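You operate a simulated robot arm through the tools that you are given. There is no shell and no other tool.

The job below is to be done with a simulated robot arm. You get a single attempt, and the scene is never put back.

Task
Copy the TACK program into the FILL slot.
Fine: load TACK, then save it under FILL; the other slots keep theirs.

It is judged by the outcome, as a careful person would: the job done as asked, and still so three seconds after it is handed in. It fails if anything else is knocked over, pushed out of place, dropped, spilled or broken.

Robot
A 7-joint arm with a fingered hand, fixed in place. Base frame: the origin is on the floor under the middle of its stand, x ahead of it, y to its left, z up. Lengths are in m, angles in degrees, forces in N, time in s.
With the tool pointing down near the work surface it reaches from about 0.12 to 0.7 m from the base axis. Its first joint turns from -166.0 to 166.0 degrees. Payload 4.9 kg.
Tool frame: the origin (TCP) lies between the finger pads and is the grasp point; the fingertips stand 0.032 m ahead of it; z points along the fingers, y is the line along which they close. The gripper opens to 0.192 m; its body begins 0.089 m behind the TCP. The gripper is a hand of 3 fingers: y runs from the thumb to the fingers, the wrist lies at [0, 0, -0.267] in the tool frame.
Orientation is that of the tool frame in the base frame, as [roll, pitch, yaw] about the fixed x, y, z axes, in that order (R = Rz(yaw) Ry(pitch) Rx(roll)). With the fingers straight down and closing along the base's y, the tool's x points along the base's -x, its y along +y and its z along -z.

Tools
- The arm moves only by the tool apply_moves. Its argument "increments" is a list of rows, each a list of 6 numbers: the shift along the tool's x, y, z in units of 150 mm (1.0 is 150 mm), then the turn, a rotation vector about the tool's x, y, z in units of 120 degrees (1.0 is 120 degrees). In form: [[dx, dy, dz, wx, wy, wz], ...]. A call has 1 to 20 rows; each row is the pose to reach, as a shift and turn from the pose commanded when the call began, along the tool's axes at that moment. A call with a number of a shift or a turn outside -1 to 1 is refused whole. A row lasts 0.2 s, in which the tool goes at most 0.05 m and 8.6 degrees; a call with a longer step from one row to the next is refused whole. A pose out of reach is approached as far as the arm can. The call stops where the force on the tool passes 40 N (or 10 N more than at its start, if that is more) or the arm is blocked; 0.2 s more then pass. In this call time passes only in rows, and 0.2 s behind the last. The reply holds the time, the measured pose of the TCP, the force on the tool along the base axes, the opening and the grip force, in the units named above and with some noise, with the torque about the TCP (base axes, N m) and any sound that the robot's microphone picked up.
- Cameras (640 x 400 px; columns grow to the right, rows downward): "scene" is fixed at [0.3974, 0.5016, 1.8846]; the picture's right is [-1.00, 0.06, 0.00], its down [0.04, 0.57, -0.82] and it looks along [-0.05, -0.82, -0.57] (base axes); focal length 328 px, centre (320, 200). "wrist" rides on the gripper at [0.08, -0.046, -0.113] in the tool frame; the picture's right is [0.50, 0.87, 0.00], its down [-0.67, 0.39, -0.63] and it looks along [-0.55, 0.32, 0.78] (tool axes); focal length 226 px, centre (320, 200).
- get_image(camera): a new picture of that camera. It takes no simulated time.
- curl_fingers(finger1, finger2, thumb_bend): sets how far each is bent, from 0 (flat) to 1 (curled in); at 0.3 the hand is open as for a grip, at 0.7 the pads meet at the TCP. One left out holds its place. A second passes; each finger stops where it meets its share of the squeeze, and holds until it gets a number again. It is the only way to open and close the hand. It gives what a move gives, with no picture; readings hold the bend of each and the force on the fingers (four entries, about 0 where the hand has none), thumb and palm.
- measure_at(camera, pixels): there is no depth. For up to 12 entries [column, row, z] of the newest picture of that camera ("zoom" is the newest enlarged one), the place [x, y] in the base frame at which the ray of that pixel passes the height z, good to about 0.003 m. It takes no simulated time.
- zoom(camera, box): a new picture of the part [left, top, right, bottom] of that camera's present view, enlarged. It takes no simulated time.
- sign_off(): hands the job in; it is judged then, once.

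Open the gripper and draw the arm clear of the work before you hand the job in, unless the task says otherwise.

The tools are called after "Call:" as name(argument=value, ...) on one line, values as JSON. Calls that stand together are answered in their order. apply_moves: Moves the arm, as the interface text tells. Its arguments: {"type":"object","properties":{"increments":{"type":"array"}},"required":["increments"]} The other tools are called the same way: curl_fingers (finger1, finger2, thumb_bend) moves the fingers one by one; get_image (camera) takes a picture; measure_at (camera, pixels) gives the place at which the rays of pixels pass given heights; zoom (camera, box) takes an enlarged picture of a part of a camera's view; sign_off () hands the job in.

At the start:

```text
t: 0.0
eef_pos: [0.3303, -0.3596, 1.348]
orientation: [180.0, 0.0, 180.0]
contact_force: [0.4, -0.3, -0.3]
moment: [-0.05, 0.0, 0.02]
opening: 0.1921
grasp_force: 0.0
shape: jaw
bend: [0.3, 0.3, 0.3]
finger forces: [0.0, 0.0, 0.0, 0.0, 0.0, 0.0]
```

scene: 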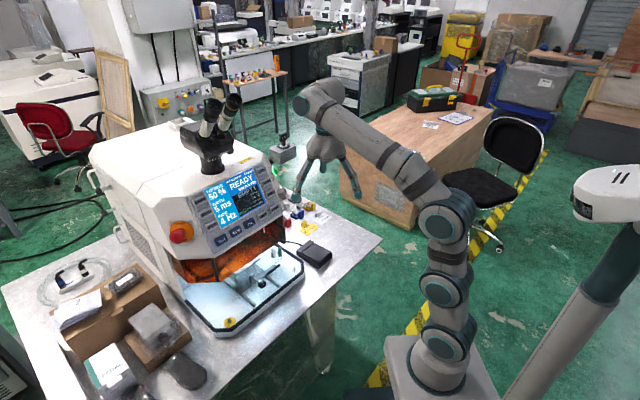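
wrist: 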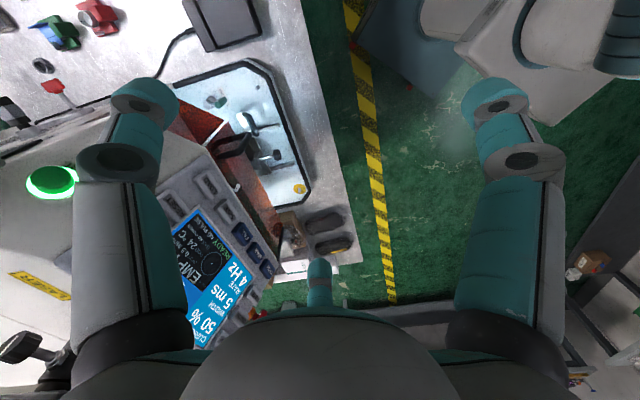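

The scene picture shows a laser welder with a screen around (235,200) and buttons around it. I zoom in to read the panel.

Call:
zoom(camera="scene", box=[160, 140, 300, 260])

Call:
zoom(camera="wrist", box=[140, 140, 300, 360])

```text
3.33 times, centred on (230, 200) of scene
```

zoom: 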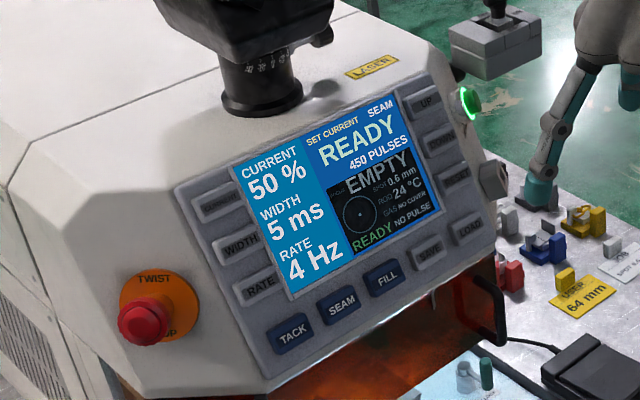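

```text
1.82 times, centred on (220, 250) of wrist
```

zoom: 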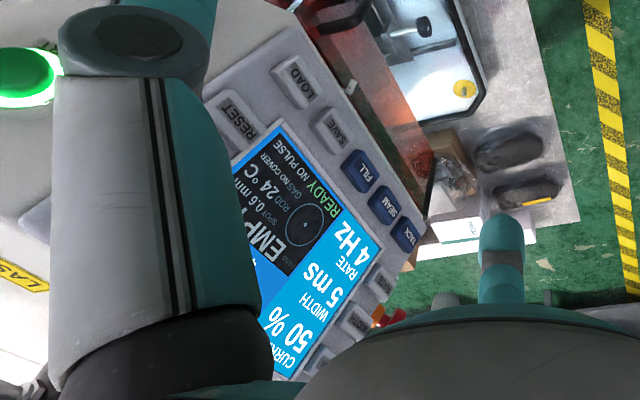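

The panel has keys CURRENT, WIDTH, RATE, TACK, SEAM, FILL, SAVE, LOAD, UP, DOWN, RESET. I zoom in more to read the keys and screen finely.

Call:
zoom(camera="scene", box=[205, 155, 275, 200])

Call:
zoom(camera="scene", box=[200, 195, 280, 250])

Call:
zoom(camera="scene", box=[240, 130, 340, 250])

```text
8.89 times, centred on (240, 178) of scene
```

zoom: 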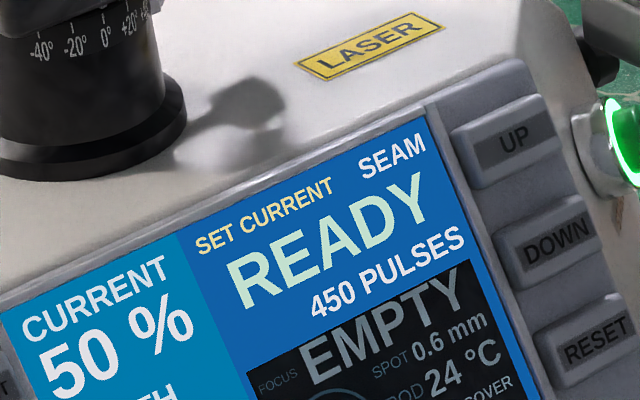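

```text
7.27 times, centred on (240, 222) of scene
```

zoom: 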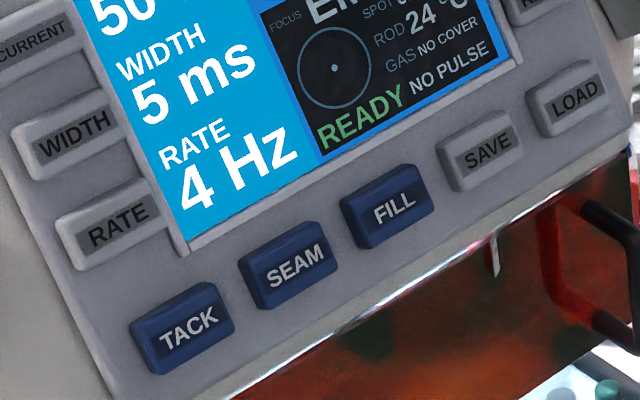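

```text
3.33 times, centred on (290, 190) of scene
```

zoom: 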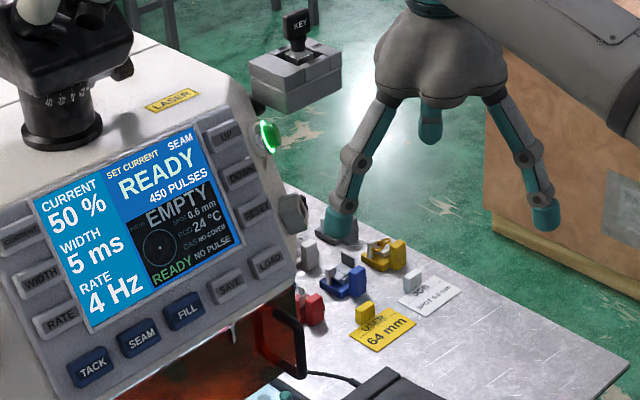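

FILL sits near scene pixel (250,223), and triangulating by hand with the wrist view gives about (0.58,-0.37,1.19). First I curl finger2 and the thumb in and bend finger1 to 0.7, to make a single poking finger in free space.

Call:
curl_fingers(finger1=0.6, finger2=1.0, thumb_bend=1.0)

```text
t: 1.0
eef_pos: [0.3306, -0.3593, 1.3499]
orientation: [-180.0, 0.0, 180.0]
contact_force: [0.0, -0.3, 0.0]
moment: [-0.02, 0.03, 0.02]
opening: 0.0326
grasp_force: 0.2
shape: fingers
bend: [0.6, 0.98, 0.94]
finger forces: [0.0, 0.0, 0.0, 0.0, 0.0, 0.0]
```

Finger1 is at 0.6, the others nearly fully curled. I look at the hand from both cameras.

Call:
get_image(camera="wrist")

Call:
zoom(camera="scene", box=[260, 70, 400, 210])

```text
taken
```

wrist: 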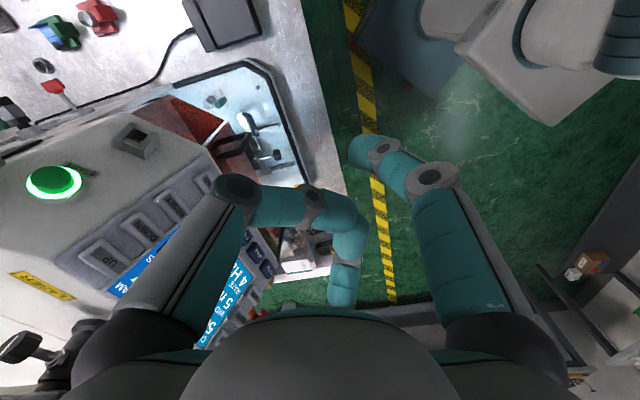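

```text
2.86 times, centred on (330, 140) of scene
```

zoom: 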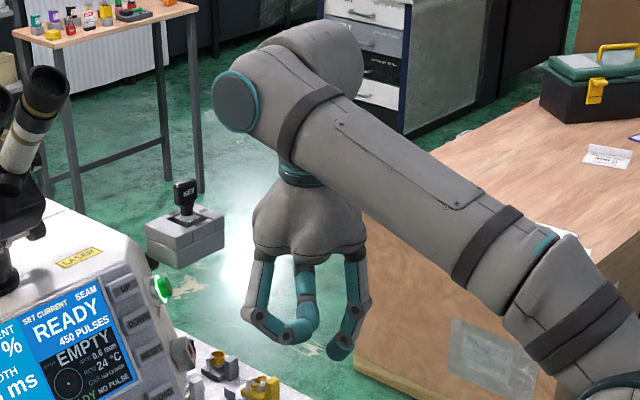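

Finger1 is the right-hand one (tip near wrist px (365,150)), the lowest of the three. I set it a bit straighter so that it stands out further ahead.

Call:
curl_fingers(finger1=0.5)

Call:
zoom(camera="scene", box=[300, 130, 360, 210])

Call:
get_image(camera="wrist")

```text
t: 2.0
eef_pos: [0.3307, -0.3591, 1.3499]
orientation: [180.0, 0.0, -180.0]
contact_force: [-0.8, -0.4, -0.1]
moment: [-0.01, -0.02, 0.0]
opening: 0.0496
grasp_force: 0.1
shape: fingers
bend: [0.5, 0.99, 0.94]
finger forces: [0.0, 0.0, 0.0, 0.0, 0.0, 0.0]
```

```text
5.00 times, centred on (330, 170) of scene
```

zoom: 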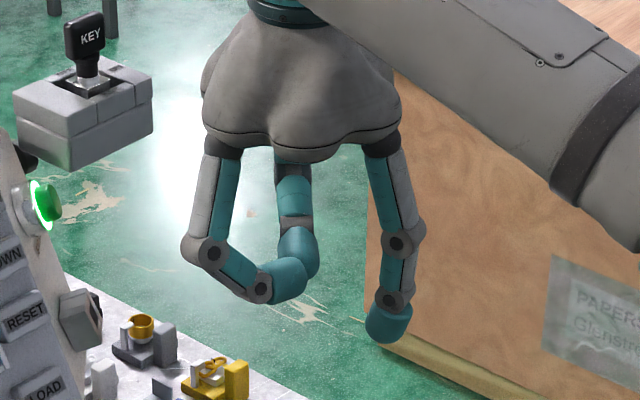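

```text
taken
```

wrist: 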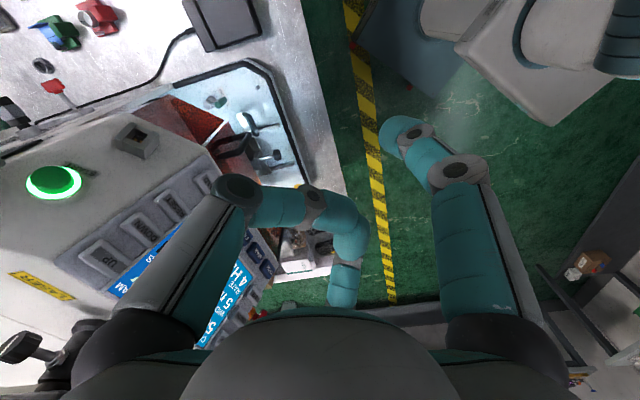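

Finger1's tip triangulates to about (0.276,-0.334,1.316), i.e. tool offset (0.055,0.026,0.034). Now I enlarge the panel in the wrist view to triangulate the keys.

Call:
zoom(camera="wrist", box=[80, 170, 220, 290])

Call:
zoom(camera="wrist", box=[180, 220, 300, 340])

```text
3.33 times, centred on (150, 230) of wrist
```

zoom: 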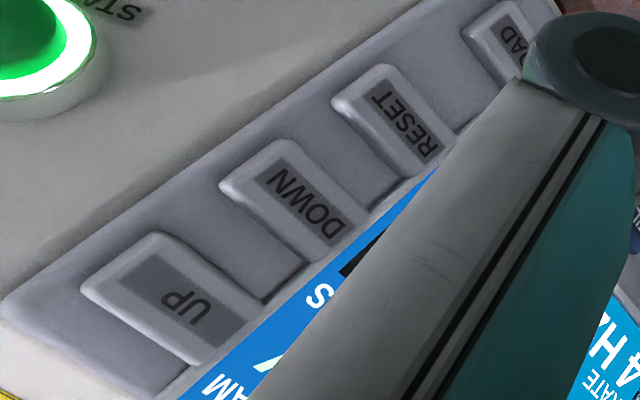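

```text
3.33 times, centred on (240, 280) of wrist
```

zoom: 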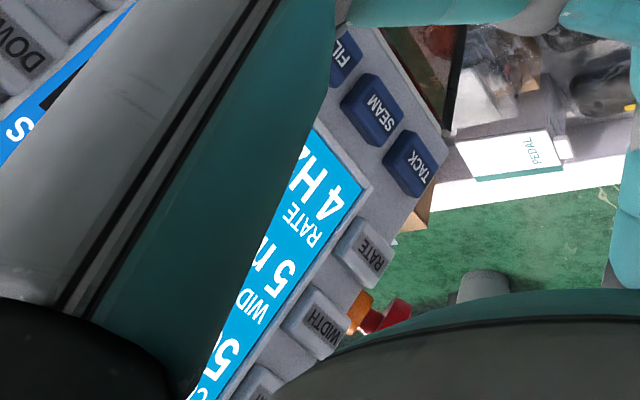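

Triangulating the keys gives TACK (0.659,-0.289,1.189), SEAM (0.619,-0.331,1.190), FILL (0.580,-0.372,1.190), RESET (0.510,-0.469,1.244); the panel leans back about 30° with outward normal (-0.62,0.60,0.50). I first move the hand out in front of the panel, still tool-down, clear of everything.

Call:
apply_moves(increments=[[-0.13, 0.14, -0.05, 0, 0, 0], [-0.27, 0.28, -0.1, 0, 0, 0], [-0.4, 0.42, -0.15, 0, 0, 0], [-0.53, 0.56, -0.2, 0, 0, 0], [-0.66, 0.7, -0.25, 0, 0, 0], [-0.8, 0.84, -0.3, 0, 0, 0], [-0.927, 0.98, -0.333, 0, 0, 0]])

```text
t: 3.6
eef_pos: [0.4461, -0.2306, 1.3788]
orientation: [180.0, 0.0, 180.0]
contact_force: [-0.1, 0.0, 0.2]
moment: [0.02, -0.01, 0.01]
opening: 0.0498
grasp_force: 0.0
shape: fingers
bend: [0.5, 0.99, 0.94]
finger forces: [0.1, 0.0, 0.1, 0.0, 0.0, 0.1]
out of reach, approached as far as the arm can: row 5, 6, 7
```

The arm's upward reach stopped it at (0.446,-0.231,1.379), still clear of the panel. Now I turn the hand about 76° in place, so it points at the panel with finger1 lowermost.

Call:
apply_moves(increments=[[0, 0, 0.02, 0.0376, -0.0501, 0.0098], [0, 0, 0.04, 0.0752, -0.1002, 0.0196], [0, 0, 0.06, 0.1128, -0.1503, 0.0294], [0, 0, 0.08, 0.1504, -0.2004, 0.0392], [0, 0, 0.1, 0.188, -0.2505, 0.049], [0, 0, 0.12, 0.2256, -0.3006, 0.0588], [0, 0, 0.14, 0.2632, -0.3507, 0.0686], [0, 0, 0.16, 0.3008, -0.4008, 0.0784], [0, 0, 0.18, 0.3384, -0.4509, 0.0882], [0, 0, 0.2, 0.376, -0.501, 0.098]])

```text
t: 5.8
eef_pos: [0.447, -0.2314, 1.3471]
orientation: [-118.1, 56.8, -157.8]
contact_force: [0.3, 0.0, 0.7]
moment: [-0.01, 0.04, 0.0]
opening: 0.05
grasp_force: 0.1
shape: fingers
bend: [0.5, 0.99, 0.94]
finger forces: [0.1, 0.1, 0.0, 0.0, 0.0, 0.0]
```

The turn went as planned; orientation matches. I look from both cameras.

Call:
get_image(camera="wrist")

Call:
get_image(camera="scene")

```text
taken
```

wrist: 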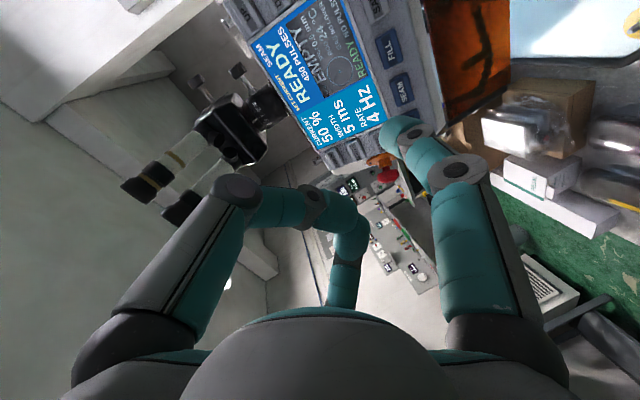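

```text
taken
```

scene: 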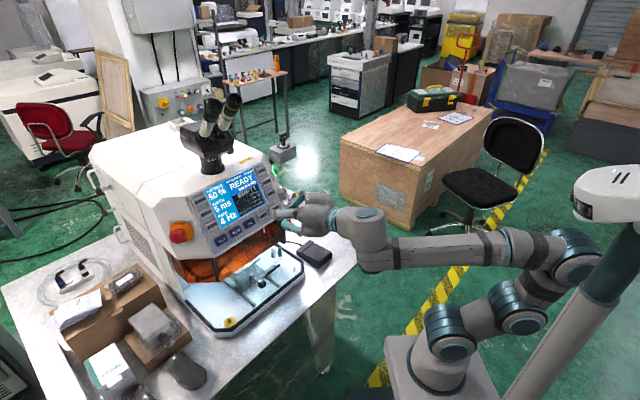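

The hand now points at the panel with finger1's tip at wrist px (395,130), in front of the panel. I zoom the scene on the hand to refine the tip offset.

Call:
zoom(camera="scene", box=[260, 180, 340, 250])

Call:
zoom(camera="wrist", box=[340, 40, 500, 200])

```text
5.71 times, centred on (300, 215) of scene
```

zoom: 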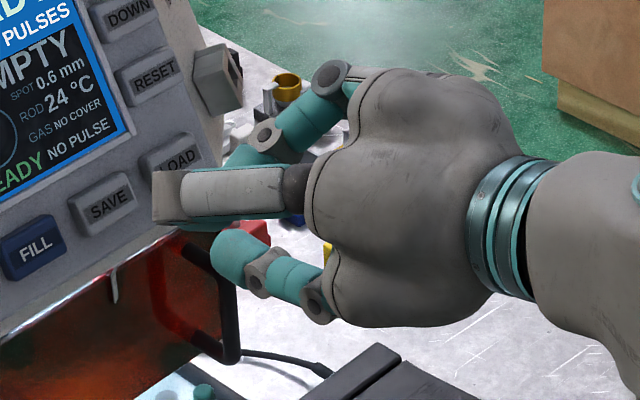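

```text
2.50 times, centred on (420, 120) of wrist
```

zoom: 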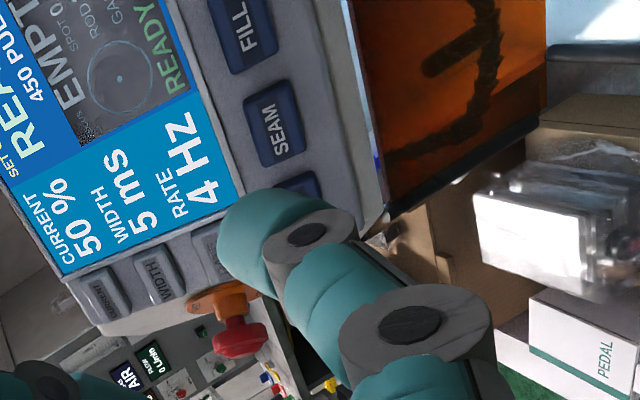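

The fingertip centre triangulates to (0.454,-0.240,1.283), tool offset (0.051,0.028,0.027). I check the key positions with exact rays from the scene picture for labels TACK (221.7,240), SEAM (236.6,231.4), FILL (250.2,223.5), SAVE (263.1,215.9), LOAD (275.1,208.3).

Call:
measure_at(camera="scene", pixels=[[221.7, 240.0, 1.192], [236.6, 231.4, 1.192], [250.2, 223.5, 1.192], [263.1, 215.9, 1.192], [275.1, 208.3, 1.192], [285.1, 225.2, 1.283], [236.6, 231.4, 1.18], [261.7, 170.75, 1.316]])

Call:
measure_at(camera="wrist", pixels=[[402, 92, 1.192], [388, 54, 1.192], [398, 136, 1.283], [402, 92, 1.18]])

```text
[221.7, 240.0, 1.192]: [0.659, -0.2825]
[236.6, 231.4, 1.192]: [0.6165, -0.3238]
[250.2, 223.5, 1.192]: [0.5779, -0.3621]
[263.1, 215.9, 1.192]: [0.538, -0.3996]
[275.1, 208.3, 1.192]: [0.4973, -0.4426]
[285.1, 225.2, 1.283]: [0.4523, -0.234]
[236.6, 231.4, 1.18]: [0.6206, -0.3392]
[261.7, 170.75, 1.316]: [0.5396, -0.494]
```

```text
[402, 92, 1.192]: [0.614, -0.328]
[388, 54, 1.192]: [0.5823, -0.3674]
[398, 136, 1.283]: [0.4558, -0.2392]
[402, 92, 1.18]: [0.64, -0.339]
```

Rays from both cameras agree within a few mm (SEAM ≈ (0.617,-0.328,1.190), so TACK ≈ (0.659,-0.286,1.190)). I move to a stand-off about 6 cm off the TACK key along the panel normal.

Call:
apply_moves(increments=[[-0.036, 0.117, 0.139, 0, 0, 0], [-0.072, 0.233, 0.278, 0, 0, 0], [-0.108, 0.35, 0.417, 0, 0, 0], [-0.143, 0.466, 0.555, 0, 0, 0], [-0.179, 0.583, 0.694, 0, 0, 0], [-0.215, 0.699, 0.833, 0, 0, 0]])

Call:
get_image(camera="wrist")

Call:
zoom(camera="scene", box=[180, 170, 300, 260])

```text
t: 7.2
eef_pos: [0.6011, -0.2333, 1.2922]
orientation: [-118.1, 56.8, -157.9]
contact_force: [0.8, 0.4, 0.7]
moment: [0.02, 0.03, 0.0]
opening: 0.0498
grasp_force: 0.0
shape: fingers
bend: [0.5, 0.99, 0.94]
finger forces: [0.0, 0.0, 0.0, 0.1, 0.0, 0.0]
```

```text
taken
```

wrist: 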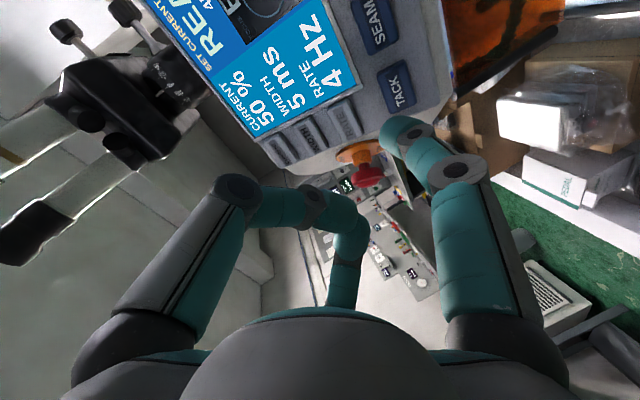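

```text
4.44 times, centred on (240, 215) of scene
```

zoom: 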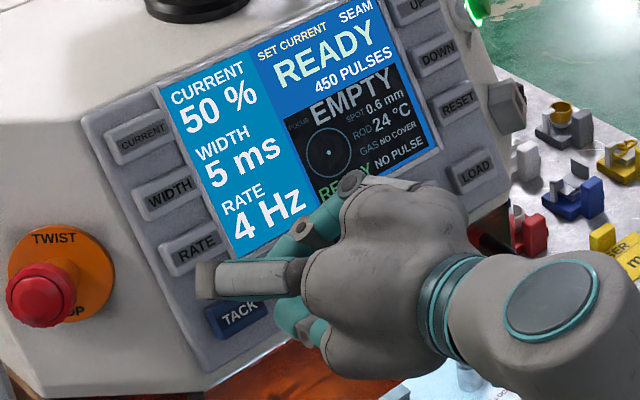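

The tip stands in front of TACK (wrist: key (395,88), tip (395,135); scene: TACK label partly visible under the finger). I advance about 4.8 cm along the normal, staying short of contact.

Call:
apply_moves(increments=[[0.016, 0.013, 0.077, 0, 0, 0], [0.033, 0.026, 0.155, 0, 0, 0], [0.049, 0.04, 0.232, 0, 0, 0], [0.065, 0.053, 0.309, 0, 0, 0]])

Call:
zoom(camera="wrist", box=[320, 30, 500, 200])

Call:
zoom(camera="scene", box=[180, 170, 300, 260])

```text
t: 8.2
eef_pos: [0.6328, -0.2616, 1.2674]
orientation: [-118.2, 56.8, -157.8]
contact_force: [0.1, -0.6, 0.2]
moment: [0.03, 0.02, -0.01]
opening: 0.0501
grasp_force: 0.1
shape: fingers
bend: [0.5, 0.99, 0.94]
finger forces: [0.0, 0.0, 0.0, 0.0, 0.0, 0.0]
```

```text
2.35 times, centred on (410, 115) of wrist
```

zoom: 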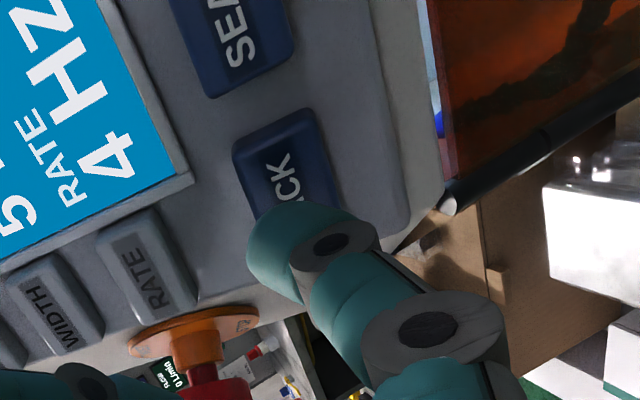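

```text
4.44 times, centred on (240, 215) of scene
```

zoom: 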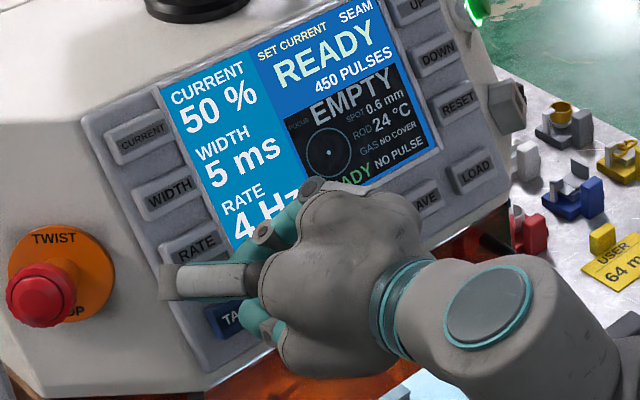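

The tip is about 1.3 cm in front of TACK, over its label. I now press in 2.5 mm rows along the normal and watch the force.

Call:
apply_moves(increments=[[0.0037, 0.0022, 0.0161, 0, 0, 0], [0.0075, 0.0043, 0.0322, 0, 0, 0], [0.0112, 0.0065, 0.0483, 0, 0, 0], [0.0149, 0.0086, 0.0644, 0, 0, 0], [0.0187, 0.0108, 0.0805, 0, 0, 0], [0.0224, 0.0129, 0.0966, 0, 0, 0]])

Call:
zoom(camera="wrist", box=[320, 30, 500, 200])

Call:
zoom(camera="scene", box=[180, 150, 300, 260])

```text
t: 9.6
eef_pos: [0.6417, -0.2703, 1.2596]
orientation: [-118.3, 56.7, -158.0]
contact_force: [1.1, -0.5, -0.4]
moment: [0.02, -0.03, 0.02]
opening: 0.0501
grasp_force: 0.2
shape: fingers
bend: [0.5, 0.99, 0.94]
finger forces: [0.0, 0.0, 0.0, 0.0, 0.0, 0.0]
```

```text
2.35 times, centred on (410, 115) of wrist
```

zoom: 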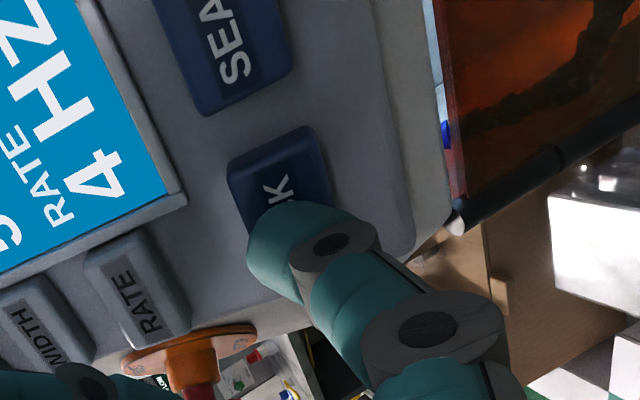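

```text
3.64 times, centred on (240, 205) of scene
```

zoom: 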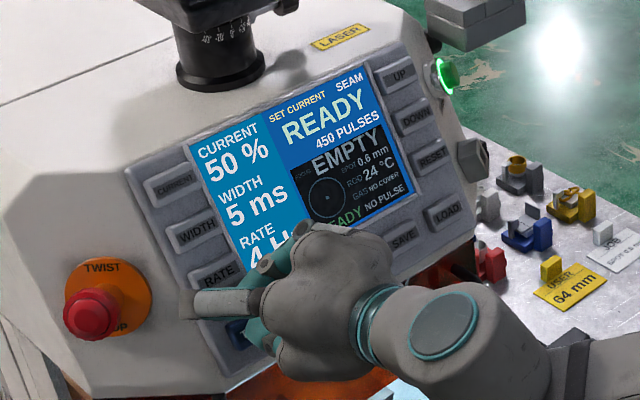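

No contact yet (force ~1 N) and the tip lies over the TACK key. I keep pressing in small steps.

Call:
apply_moves(increments=[[0.003, 0.0017, 0.0129, 0, 0, 0], [0.006, 0.0034, 0.0258, 0, 0, 0], [0.009, 0.0052, 0.0386, 0, 0, 0], [0.0119, 0.0069, 0.0515, 0, 0, 0]])

Call:
zoom(camera="wrist", box=[320, 30, 500, 200])

Call:
zoom(camera="scene", box=[180, 150, 300, 260])

```text
t: 10.6
eef_pos: [0.647, -0.2746, 1.2571]
orientation: [-118.2, 56.8, -157.8]
contact_force: [-3.1, 3.3, 1.5]
moment: [0.21, 0.17, -0.02]
opening: 0.0505
grasp_force: 2.1
shape: fingers
bend: [0.5, 0.99, 0.94]
finger forces: [4.2, 0.0, 0.1, 0.0, 0.0, 0.1]
heard: click
```

```text
2.35 times, centred on (410, 115) of wrist
```

zoom: 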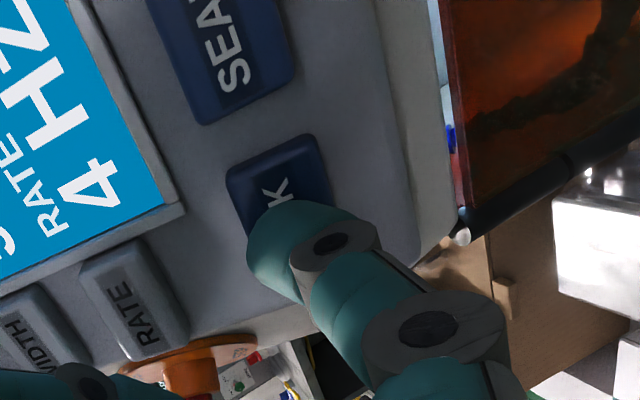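

```text
3.64 times, centred on (240, 205) of scene
```

zoom: 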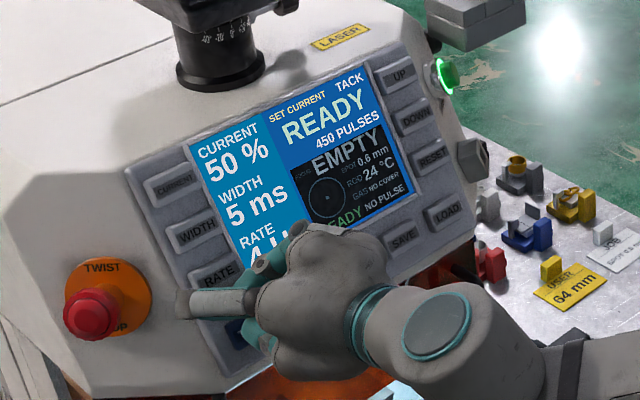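

Click heard at 4 N and the screen's slot name changed from SEAM to TACK, values still 50 %, 5 ms. I retract 5 cm along the normal and shift half the way towards LOAD.

Call:
apply_moves(increments=[[-0.0249, -0.0143, -0.107, 0, 0, 0], [-0.0498, -0.0287, -0.215, 0, 0, 0], [-0.0747, -0.043, -0.322, 0, 0, 0], [0.021, -0.209, -0.322, 0, 0, 0], [0.117, -0.375, -0.322, 0, 0, 0], [0.213, -0.541, -0.322, 0, 0, 0], [0.309, -0.707, -0.322, 0, 0, 0]])

Call:
get_image(camera="wrist")

Call:
zoom(camera="scene", box=[180, 150, 320, 260])

```text
t: 12.2
eef_pos: [0.5372, -0.3277, 1.2807]
orientation: [-118.3, 56.8, -158.0]
contact_force: [0.0, -0.1, 0.5]
moment: [0.02, 0.01, 0.04]
opening: 0.0497
grasp_force: 0.1
shape: fingers
bend: [0.5, 0.99, 0.94]
finger forces: [0.1, 0.0, 0.1, 0.1, 0.0, 0.1]
```

```text
taken
```

wrist: 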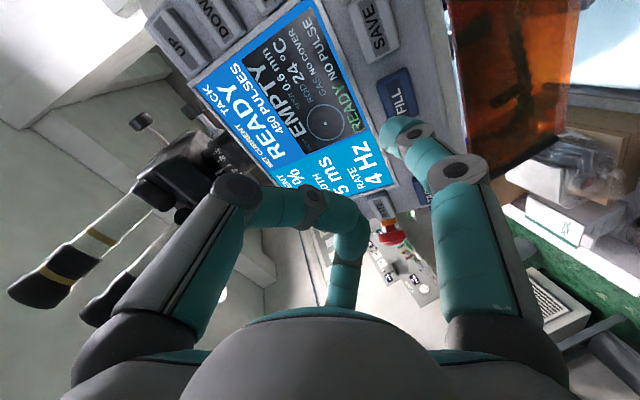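

```text
3.64 times, centred on (250, 205) of scene
```

zoom: 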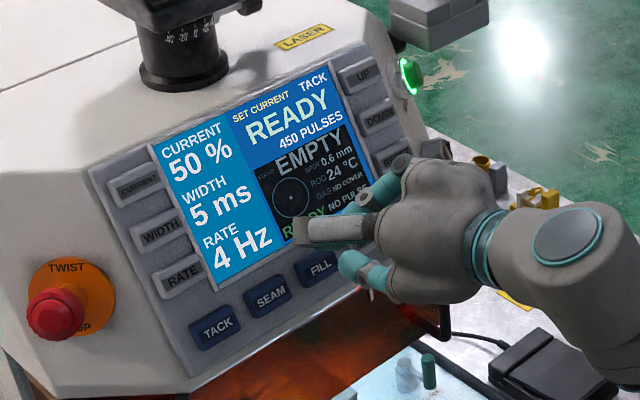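

The screen shows slot TACK, with 50 %/5 ms/4 Hz. I move on along the row to the stand-off in front of LOAD.

Call:
apply_moves(increments=[[0.079, -0.132, -0.003, 0, 0, 0], [0.158, -0.265, -0.005, 0, 0, 0], [0.236, -0.397, -0.008, 0, 0, 0], [0.315, -0.53, -0.01, 0, 0, 0], [0.394, -0.662, -0.013, 0, 0, 0]])

Call:
get_image(camera="wrist")

Call:
zoom(camera="scene", box=[220, 160, 340, 250])

```text
t: 13.4
eef_pos: [0.4607, -0.4049, 1.278]
orientation: [-118.6, 56.7, -157.6]
contact_force: [0.0, -0.5, 0.5]
moment: [0.07, -0.02, -0.01]
opening: 0.0498
grasp_force: 0.1
shape: fingers
bend: [0.5, 0.99, 0.94]
finger forces: [0.0, 0.1, 0.0, 0.1, 0.0, 0.0]
```

```text
taken
```

wrist: 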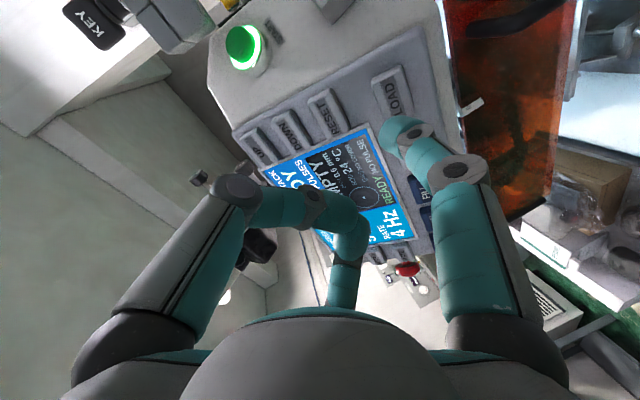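

```text
4.44 times, centred on (280, 205) of scene
```

zoom: 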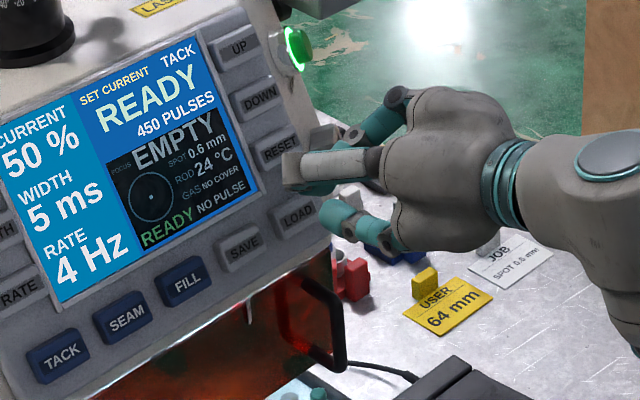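

The tip stands in front of LOAD (wrist: LOAD (393,92), tip (395,135)). I let the arm settle with a zero move to read the exact pose.

Call:
apply_moves(increments=[[0, 0, 0, 0, 0, 0], [0, 0, 0, 0, 0, 0]])

Call:
zoom(camera="wrist", box=[320, 30, 500, 200])

```text
t: 14.0
eef_pos: [0.4598, -0.4045, 1.2779]
orientation: [-118.6, 56.7, -157.6]
contact_force: [0.9, 0.6, 0.3]
moment: [-0.01, 0.03, 0.01]
opening: 0.05
grasp_force: 0.1
shape: fingers
bend: [0.5, 0.99, 0.94]
finger forces: [0.0, 0.1, 0.0, 0.1, 0.1, 0.1]
```

```text
2.35 times, centred on (410, 115) of wrist
```

zoom: 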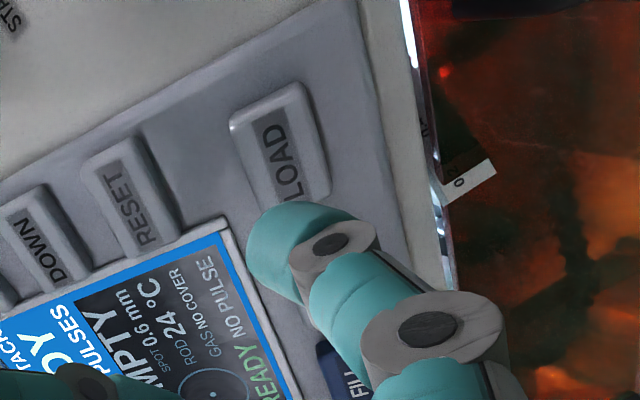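

LOAD's label is at zoom (280,160); scaled to contact depth it falls right under the tip, about 4.4 cm ahead. I advance and press, slowing to 2 mm rows at the end.

Call:
apply_moves(increments=[[0.0209, 0.0063, 0.0773, 0, 0, 0], [0.0408, 0.0126, 0.1546, 0, 0, 0], [0.0575, 0.0177, 0.219, 0, 0, 0], [0.062, 0.0203, 0.2383, 0, 0, 0], [0.0664, 0.0229, 0.2576, 0, 0, 0], [0.0694, 0.0246, 0.2705, 0, 0, 0], [0.0724, 0.0263, 0.2834, 0, 0, 0]])

Call:
zoom(camera="wrist", box=[320, 30, 500, 200])

Call:
zoom(camera="scene", box=[180, 150, 300, 260])

```text
t: 15.6
eef_pos: [0.4815, -0.4374, 1.259]
orientation: [-118.2, 56.8, -157.9]
contact_force: [-1.5, 0.5, -0.5]
moment: [-0.02, 0.07, -0.01]
opening: 0.0499
grasp_force: 0.4
shape: fingers
bend: [0.5, 0.99, 0.94]
finger forces: [1.0, 0.0, 0.0, 0.0, 0.1, 0.0]
```

```text
2.35 times, centred on (410, 115) of wrist
```

zoom: 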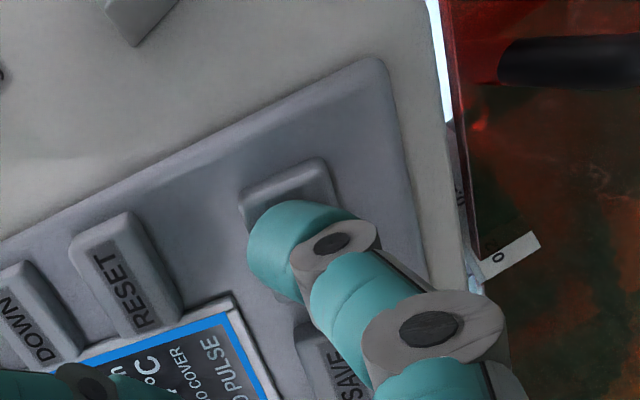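

```text
3.64 times, centred on (240, 205) of scene
```

zoom: 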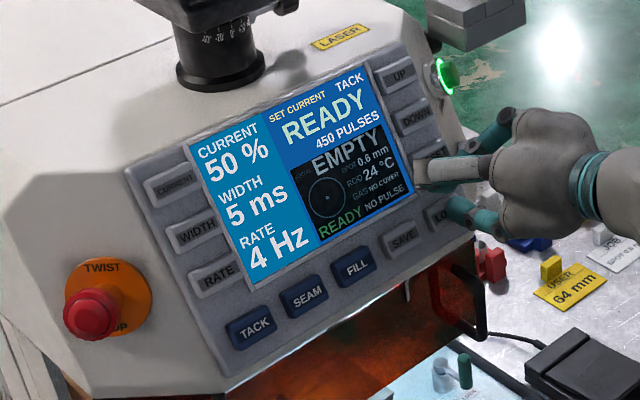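

Contact has begun (1 N on finger1), the tip lies on LOAD. I press a few mm further.

Call:
apply_moves(increments=[[0.0022, 0.0013, 0.0097, 0, 0, 0], [0.0045, 0.0026, 0.0193, 0, 0, 0], [0.0067, 0.0039, 0.029, 0, 0, 0], [0.0089, 0.0052, 0.0386, 0, 0, 0]])

Call:
zoom(camera="scene", box=[180, 150, 300, 260])

```text
t: 16.6
eef_pos: [0.485, -0.4393, 1.2561]
orientation: [-117.9, 56.9, -157.8]
contact_force: [-10.6, 10.3, 3.8]
moment: [0.65, 0.68, -0.06]
opening: 0.0498
grasp_force: 7.3
shape: fingers
bend: [0.5, 0.99, 0.94]
finger forces: [14.7, 0.1, 0.0, 0.1, 0.1, 0.0]
heard: click
```

```text
3.64 times, centred on (240, 205) of scene
```

zoom: 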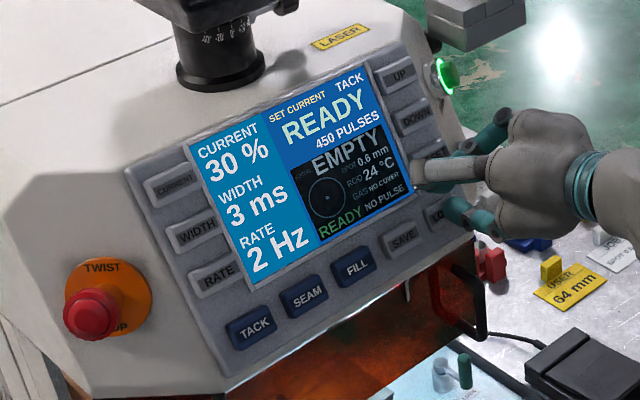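

Click, and the screen now shows TACK loaded: 30 %, 3 ms, 2 Hz. Next I retract 5 cm and shift two keys back to the stand-off before FILL.

Call:
apply_moves(increments=[[-0.0249, -0.0143, -0.107, 0, 0, 0], [-0.0498, -0.0287, -0.215, 0, 0, 0], [-0.0747, -0.043, -0.322, 0, 0, 0], [-0.172, 0.123, -0.318, 0, 0, 0], [-0.268, 0.289, -0.315, 0, 0, 0], [-0.365, 0.455, -0.311, 0, 0, 0], [-0.4617, 0.621, -0.308, 0, 0, 0], [-0.4617, 0.621, -0.308, 0, 0, 0], [-0.4617, 0.621, -0.308, 0, 0, 0]])

Call:
zoom(camera="wrist", box=[320, 30, 500, 200])

Call:
zoom(camera="scene", box=[180, 150, 300, 260])

```text
t: 18.6
eef_pos: [0.5363, -0.3302, 1.2809]
orientation: [-118.2, 56.8, -158.0]
contact_force: [0.6, -0.8, -0.5]
moment: [-0.01, 0.04, 0.03]
opening: 0.0498
grasp_force: 0.0
shape: fingers
bend: [0.5, 0.99, 0.94]
finger forces: [0.0, 0.1, 0.1, 0.0, 0.0, 0.0]
```

```text
2.35 times, centred on (410, 115) of wrist
```

zoom: 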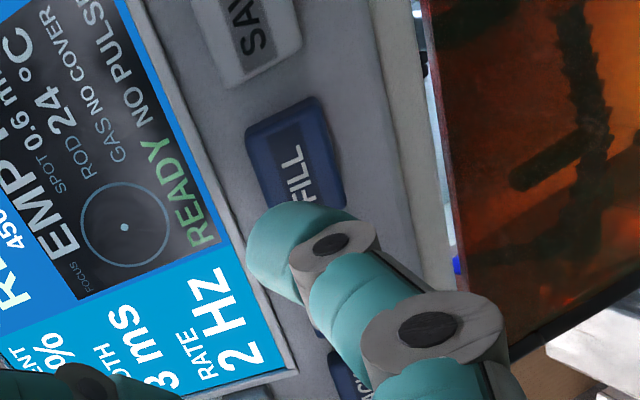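

```text
3.64 times, centred on (240, 205) of scene
```

zoom: 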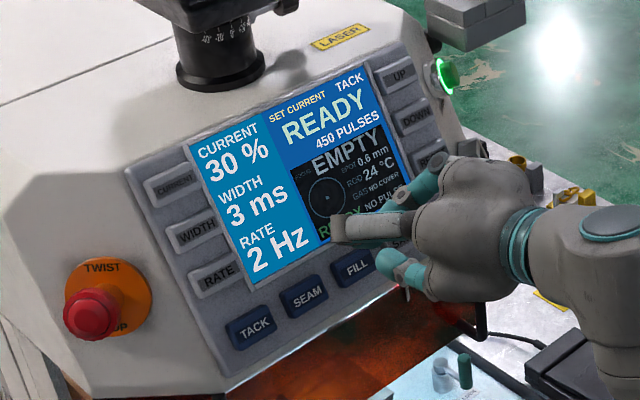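

The tip stands in front of FILL (label at zoom (298,170)), about 4.6 cm from the click point. I advance and press.

Call:
apply_moves(increments=[[0.0179, 0.0103, 0.0773, 0, 0, 0], [0.0358, 0.0206, 0.1546, 0, 0, 0], [0.0508, 0.0292, 0.219, 0, 0, 0], [0.0567, 0.0327, 0.2447, 0, 0, 0], [0.0612, 0.0353, 0.264, 0, 0, 0], [0.0642, 0.037, 0.2769, 0, 0, 0], [0.0672, 0.0387, 0.2898, 0, 0, 0]])

Call:
zoom(camera="wrist", box=[320, 30, 500, 200])

Call:
zoom(camera="scene", box=[180, 150, 300, 260])

```text
t: 20.2
eef_pos: [0.564, -0.3556, 1.2577]
orientation: [-118.2, 56.9, -157.9]
contact_force: [-1.8, 0.3, 0.7]
moment: [0.03, 0.1, 0.02]
opening: 0.0495
grasp_force: 1.0
shape: fingers
bend: [0.5, 0.99, 0.94]
finger forces: [1.8, 0.1, 0.0, 0.0, 0.0, 0.0]
heard: click
```

```text
2.35 times, centred on (410, 115) of wrist
```

zoom: 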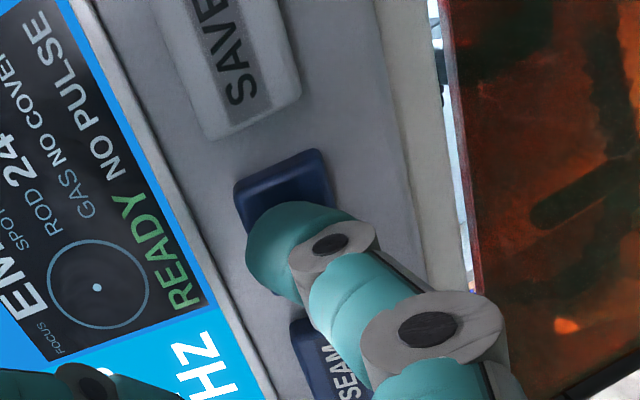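

```text
3.64 times, centred on (240, 205) of scene
```

zoom: 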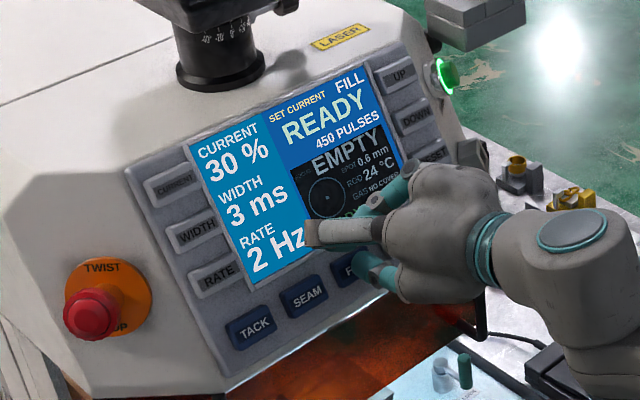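

Click; the slot reads FILL and the values stay 30 %, 3 ms, 2 Hz. I retract 5 cm and shift one key over to SAVE's stand-off.

Call:
apply_moves(increments=[[-0.0249, -0.0143, -0.107, 0, 0, 0], [-0.0498, -0.0287, -0.215, 0, 0, 0], [-0.0747, -0.043, -0.322, 0, 0, 0], [0.022, -0.209, -0.325, 0, 0, 0], [0.119, -0.375, -0.329, 0, 0, 0], [0.119, -0.375, -0.329, 0, 0, 0], [0.119, -0.375, -0.329, 0, 0, 0]])

Call:
zoom(camera="wrist", box=[320, 30, 500, 200])

Call:
zoom(camera="scene", box=[180, 150, 300, 260])

```text
t: 21.8
eef_pos: [0.492, -0.3668, 1.2822]
orientation: [-118.2, 56.8, -158.0]
contact_force: [-0.3, -0.3, 0.6]
moment: [0.0, 0.0, -0.03]
opening: 0.0498
grasp_force: 0.0
shape: fingers
bend: [0.5, 0.99, 0.94]
finger forces: [0.0, 0.1, 0.0, 0.0, 0.0, 0.0]
```

```text
2.35 times, centred on (410, 115) of wrist
```

zoom: 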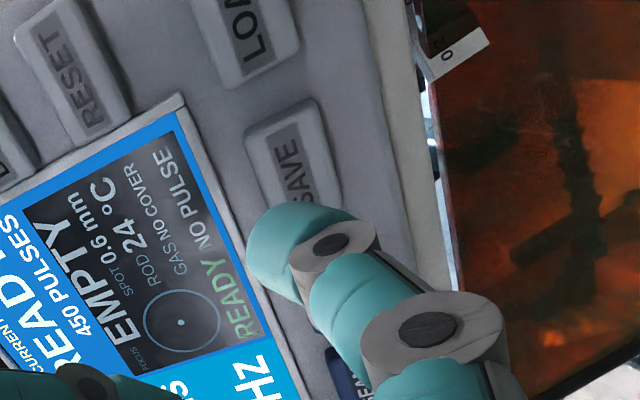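

```text
3.64 times, centred on (240, 205) of scene
```

zoom: 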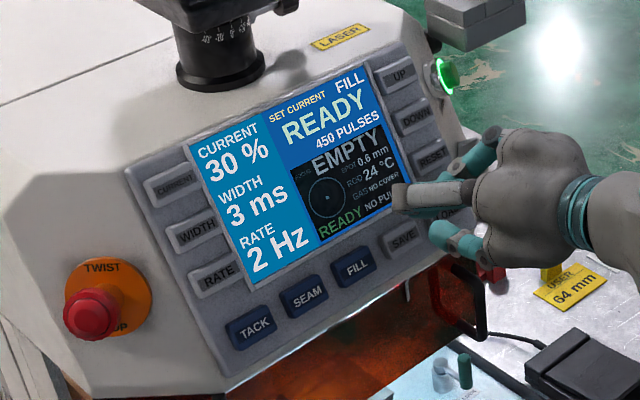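

The screen shows FILL with 30 %, 3 ms, 2 Hz, and the tip stands before SAVE (label at zoom (290,170)). I press SAVE.

Call:
apply_moves(increments=[[0.0209, 0.012, 0.0902, 0, 0, 0], [0.0418, 0.0241, 0.1803, 0, 0, 0], [0.0597, 0.0344, 0.2576, 0, 0, 0], [0.0642, 0.037, 0.2769, 0, 0, 0], [0.0687, 0.0396, 0.2962, 0, 0, 0], [0.0717, 0.0413, 0.3091, 0, 0, 0], [0.0747, 0.043, 0.322, 0, 0, 0]])

Call:
zoom(camera="wrist", box=[320, 30, 500, 200])

Call:
zoom(camera="scene", box=[180, 150, 300, 260])

```text
t: 23.4
eef_pos: [0.5217, -0.3964, 1.2581]
orientation: [-118.4, 56.7, -157.9]
contact_force: [-1.5, 0.7, 1.1]
moment: [0.07, 0.06, -0.03]
opening: 0.0501
grasp_force: 0.8
shape: fingers
bend: [0.5, 0.99, 0.94]
finger forces: [1.7, 0.1, 0.0, 0.1, 0.0, 0.0]
heard: click
```

```text
2.35 times, centred on (410, 115) of wrist
```

zoom: 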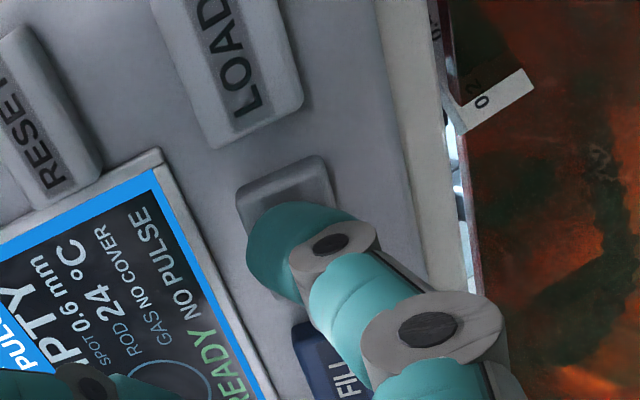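

```text
3.64 times, centred on (240, 205) of scene
```

zoom: 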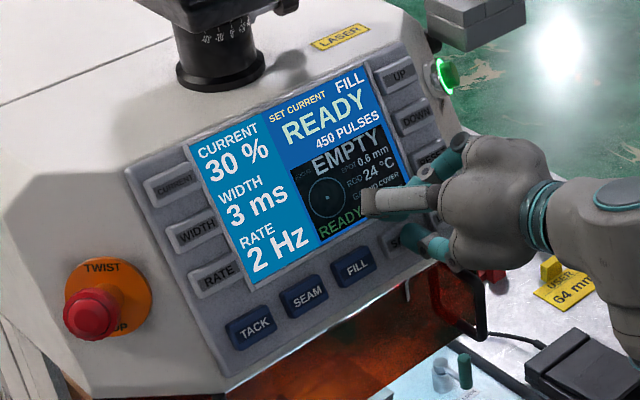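

Click heard on SAVE, with no message on the screen so far. I retract, and look at the screen; I then plan to verify by pressing LOAD with FILL selected (values must stay 30/3/2).

Call:
apply_moves(increments=[[-0.0249, -0.0143, -0.107, 0, 0, 0], [-0.0498, -0.0287, -0.215, 0, 0, 0], [-0.0747, -0.043, -0.322, 0, 0, 0], [0.022, -0.209, -0.325, 0, 0, 0], [0.119, -0.375, -0.329, 0, 0, 0], [0.119, -0.375, -0.329, 0, 0, 0], [0.119, -0.375, -0.329, 0, 0, 0]])

Call:
zoom(camera="wrist", box=[320, 30, 500, 200])

Call:
zoom(camera="scene", box=[180, 150, 300, 260])

```text
t: 25.0
eef_pos: [0.451, -0.4077, 1.2822]
orientation: [-118.2, 56.8, -158.0]
contact_force: [1.5, -0.1, -0.2]
moment: [0.0, 0.0, -0.01]
opening: 0.0496
grasp_force: 0.1
shape: fingers
bend: [0.5, 0.99, 0.94]
finger forces: [0.1, 0.0, 0.0, 0.0, 0.0, 0.1]
```

```text
2.35 times, centred on (410, 115) of wrist
```

zoom: 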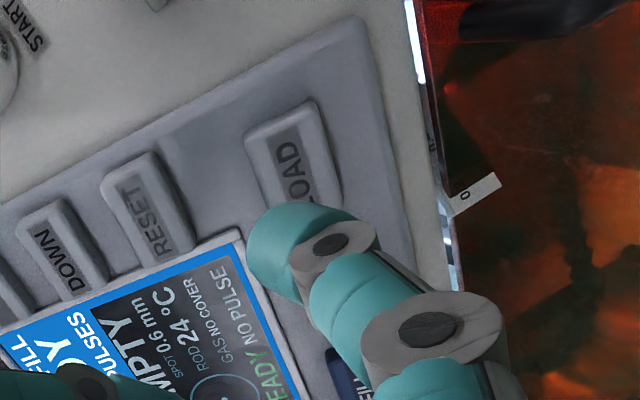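

```text
3.64 times, centred on (240, 205) of scene
```

zoom: 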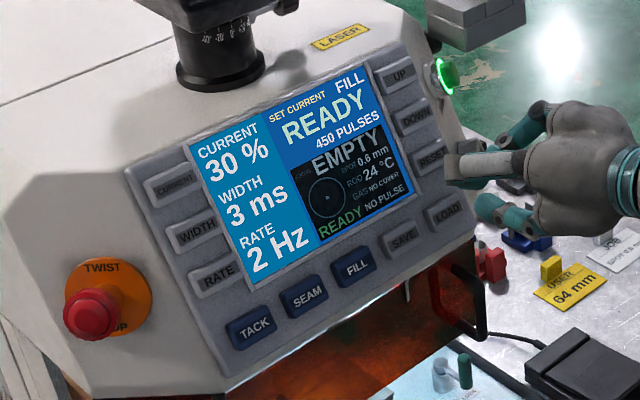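

Screen unchanged: FILL, 30 %, 3 ms, 2 Hz. The tip is in front of LOAD again (label at zoom (290,170)); I press it to read slot FILL back as a check.

Call:
apply_moves(increments=[[0.0209, 0.012, 0.0902, 0, 0, 0], [0.0418, 0.0241, 0.1803, 0, 0, 0], [0.0597, 0.0344, 0.2576, 0, 0, 0], [0.0642, 0.037, 0.2769, 0, 0, 0], [0.0687, 0.0396, 0.2962, 0, 0, 0], [0.0717, 0.0413, 0.3091, 0, 0, 0], [0.0747, 0.043, 0.322, 0, 0, 0]])

Call:
zoom(camera="wrist", box=[320, 30, 500, 200])

Call:
zoom(camera="scene", box=[180, 150, 300, 260])

```text
t: 26.6
eef_pos: [0.4832, -0.4393, 1.2586]
orientation: [-118.1, 56.8, -157.8]
contact_force: [-1.7, 2.0, 0.7]
moment: [0.07, 0.1, -0.01]
opening: 0.0501
grasp_force: 1.2
shape: fingers
bend: [0.5, 0.99, 0.94]
finger forces: [1.8, 0.0, 0.0, 0.1, 0.0, 0.0]
heard: click
```

```text
2.35 times, centred on (410, 115) of wrist
```

zoom: 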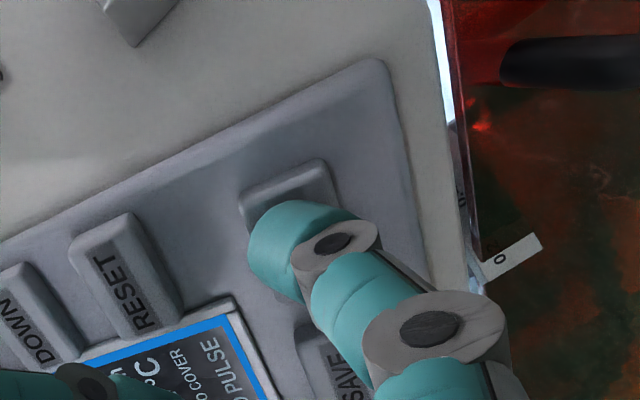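

```text
3.64 times, centred on (240, 205) of scene
```

zoom: 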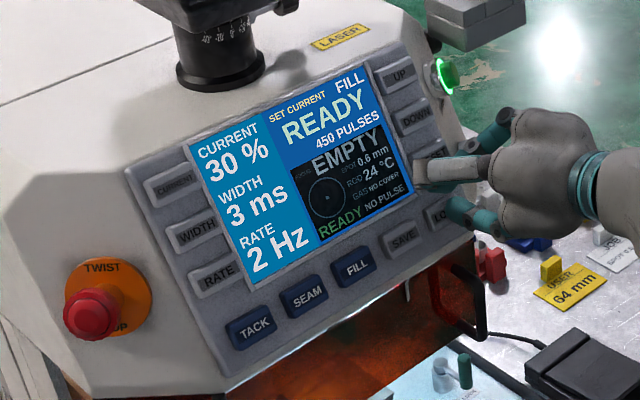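

Reading FILL back keeps 30 %, 3 ms, 2 Hz with a click, so the save took. I now draw the hand straight back from the panel.

Call:
apply_moves(increments=[[-0.036, -0.021, -0.155, 0, 0, 0], [-0.072, -0.041, -0.309, 0, 0, 0], [-0.107, -0.062, -0.464, 0, 0, 0], [-0.143, -0.082, -0.618, 0, 0, 0], [-0.179, -0.103, -0.773, 0, 0, 0], [-0.21, -0.12, -0.92, 0, 0, 0]])

Call:
get_image(camera="scene")

Call:
get_image(camera="wrist")

```text
t: 28.0
eef_pos: [0.3928, -0.353, 1.3275]
orientation: [-118.3, 56.7, -158.0]
contact_force: [0.4, -0.6, -0.6]
moment: [-0.02, 0.03, -0.01]
opening: 0.0499
grasp_force: 0.1
shape: fingers
bend: [0.5, 0.99, 0.94]
finger forces: [0.1, 0.0, 0.1, 0.0, 0.0, 0.0]
```

```text
taken
```

scene: 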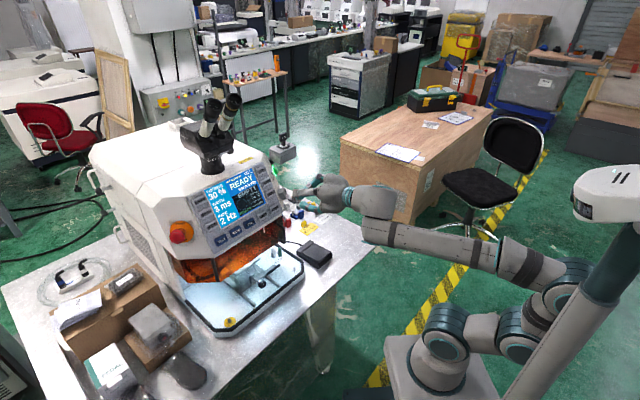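

```text
taken
```

wrist: 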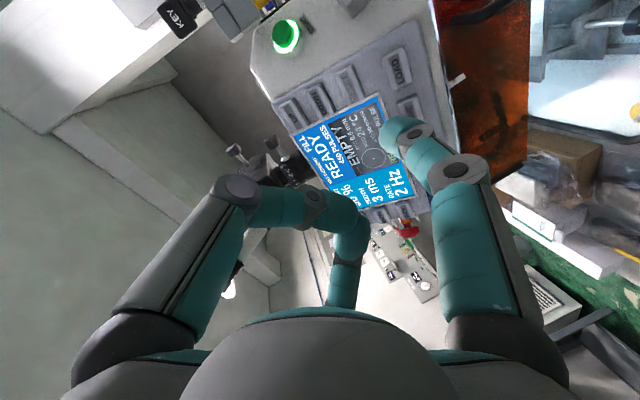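

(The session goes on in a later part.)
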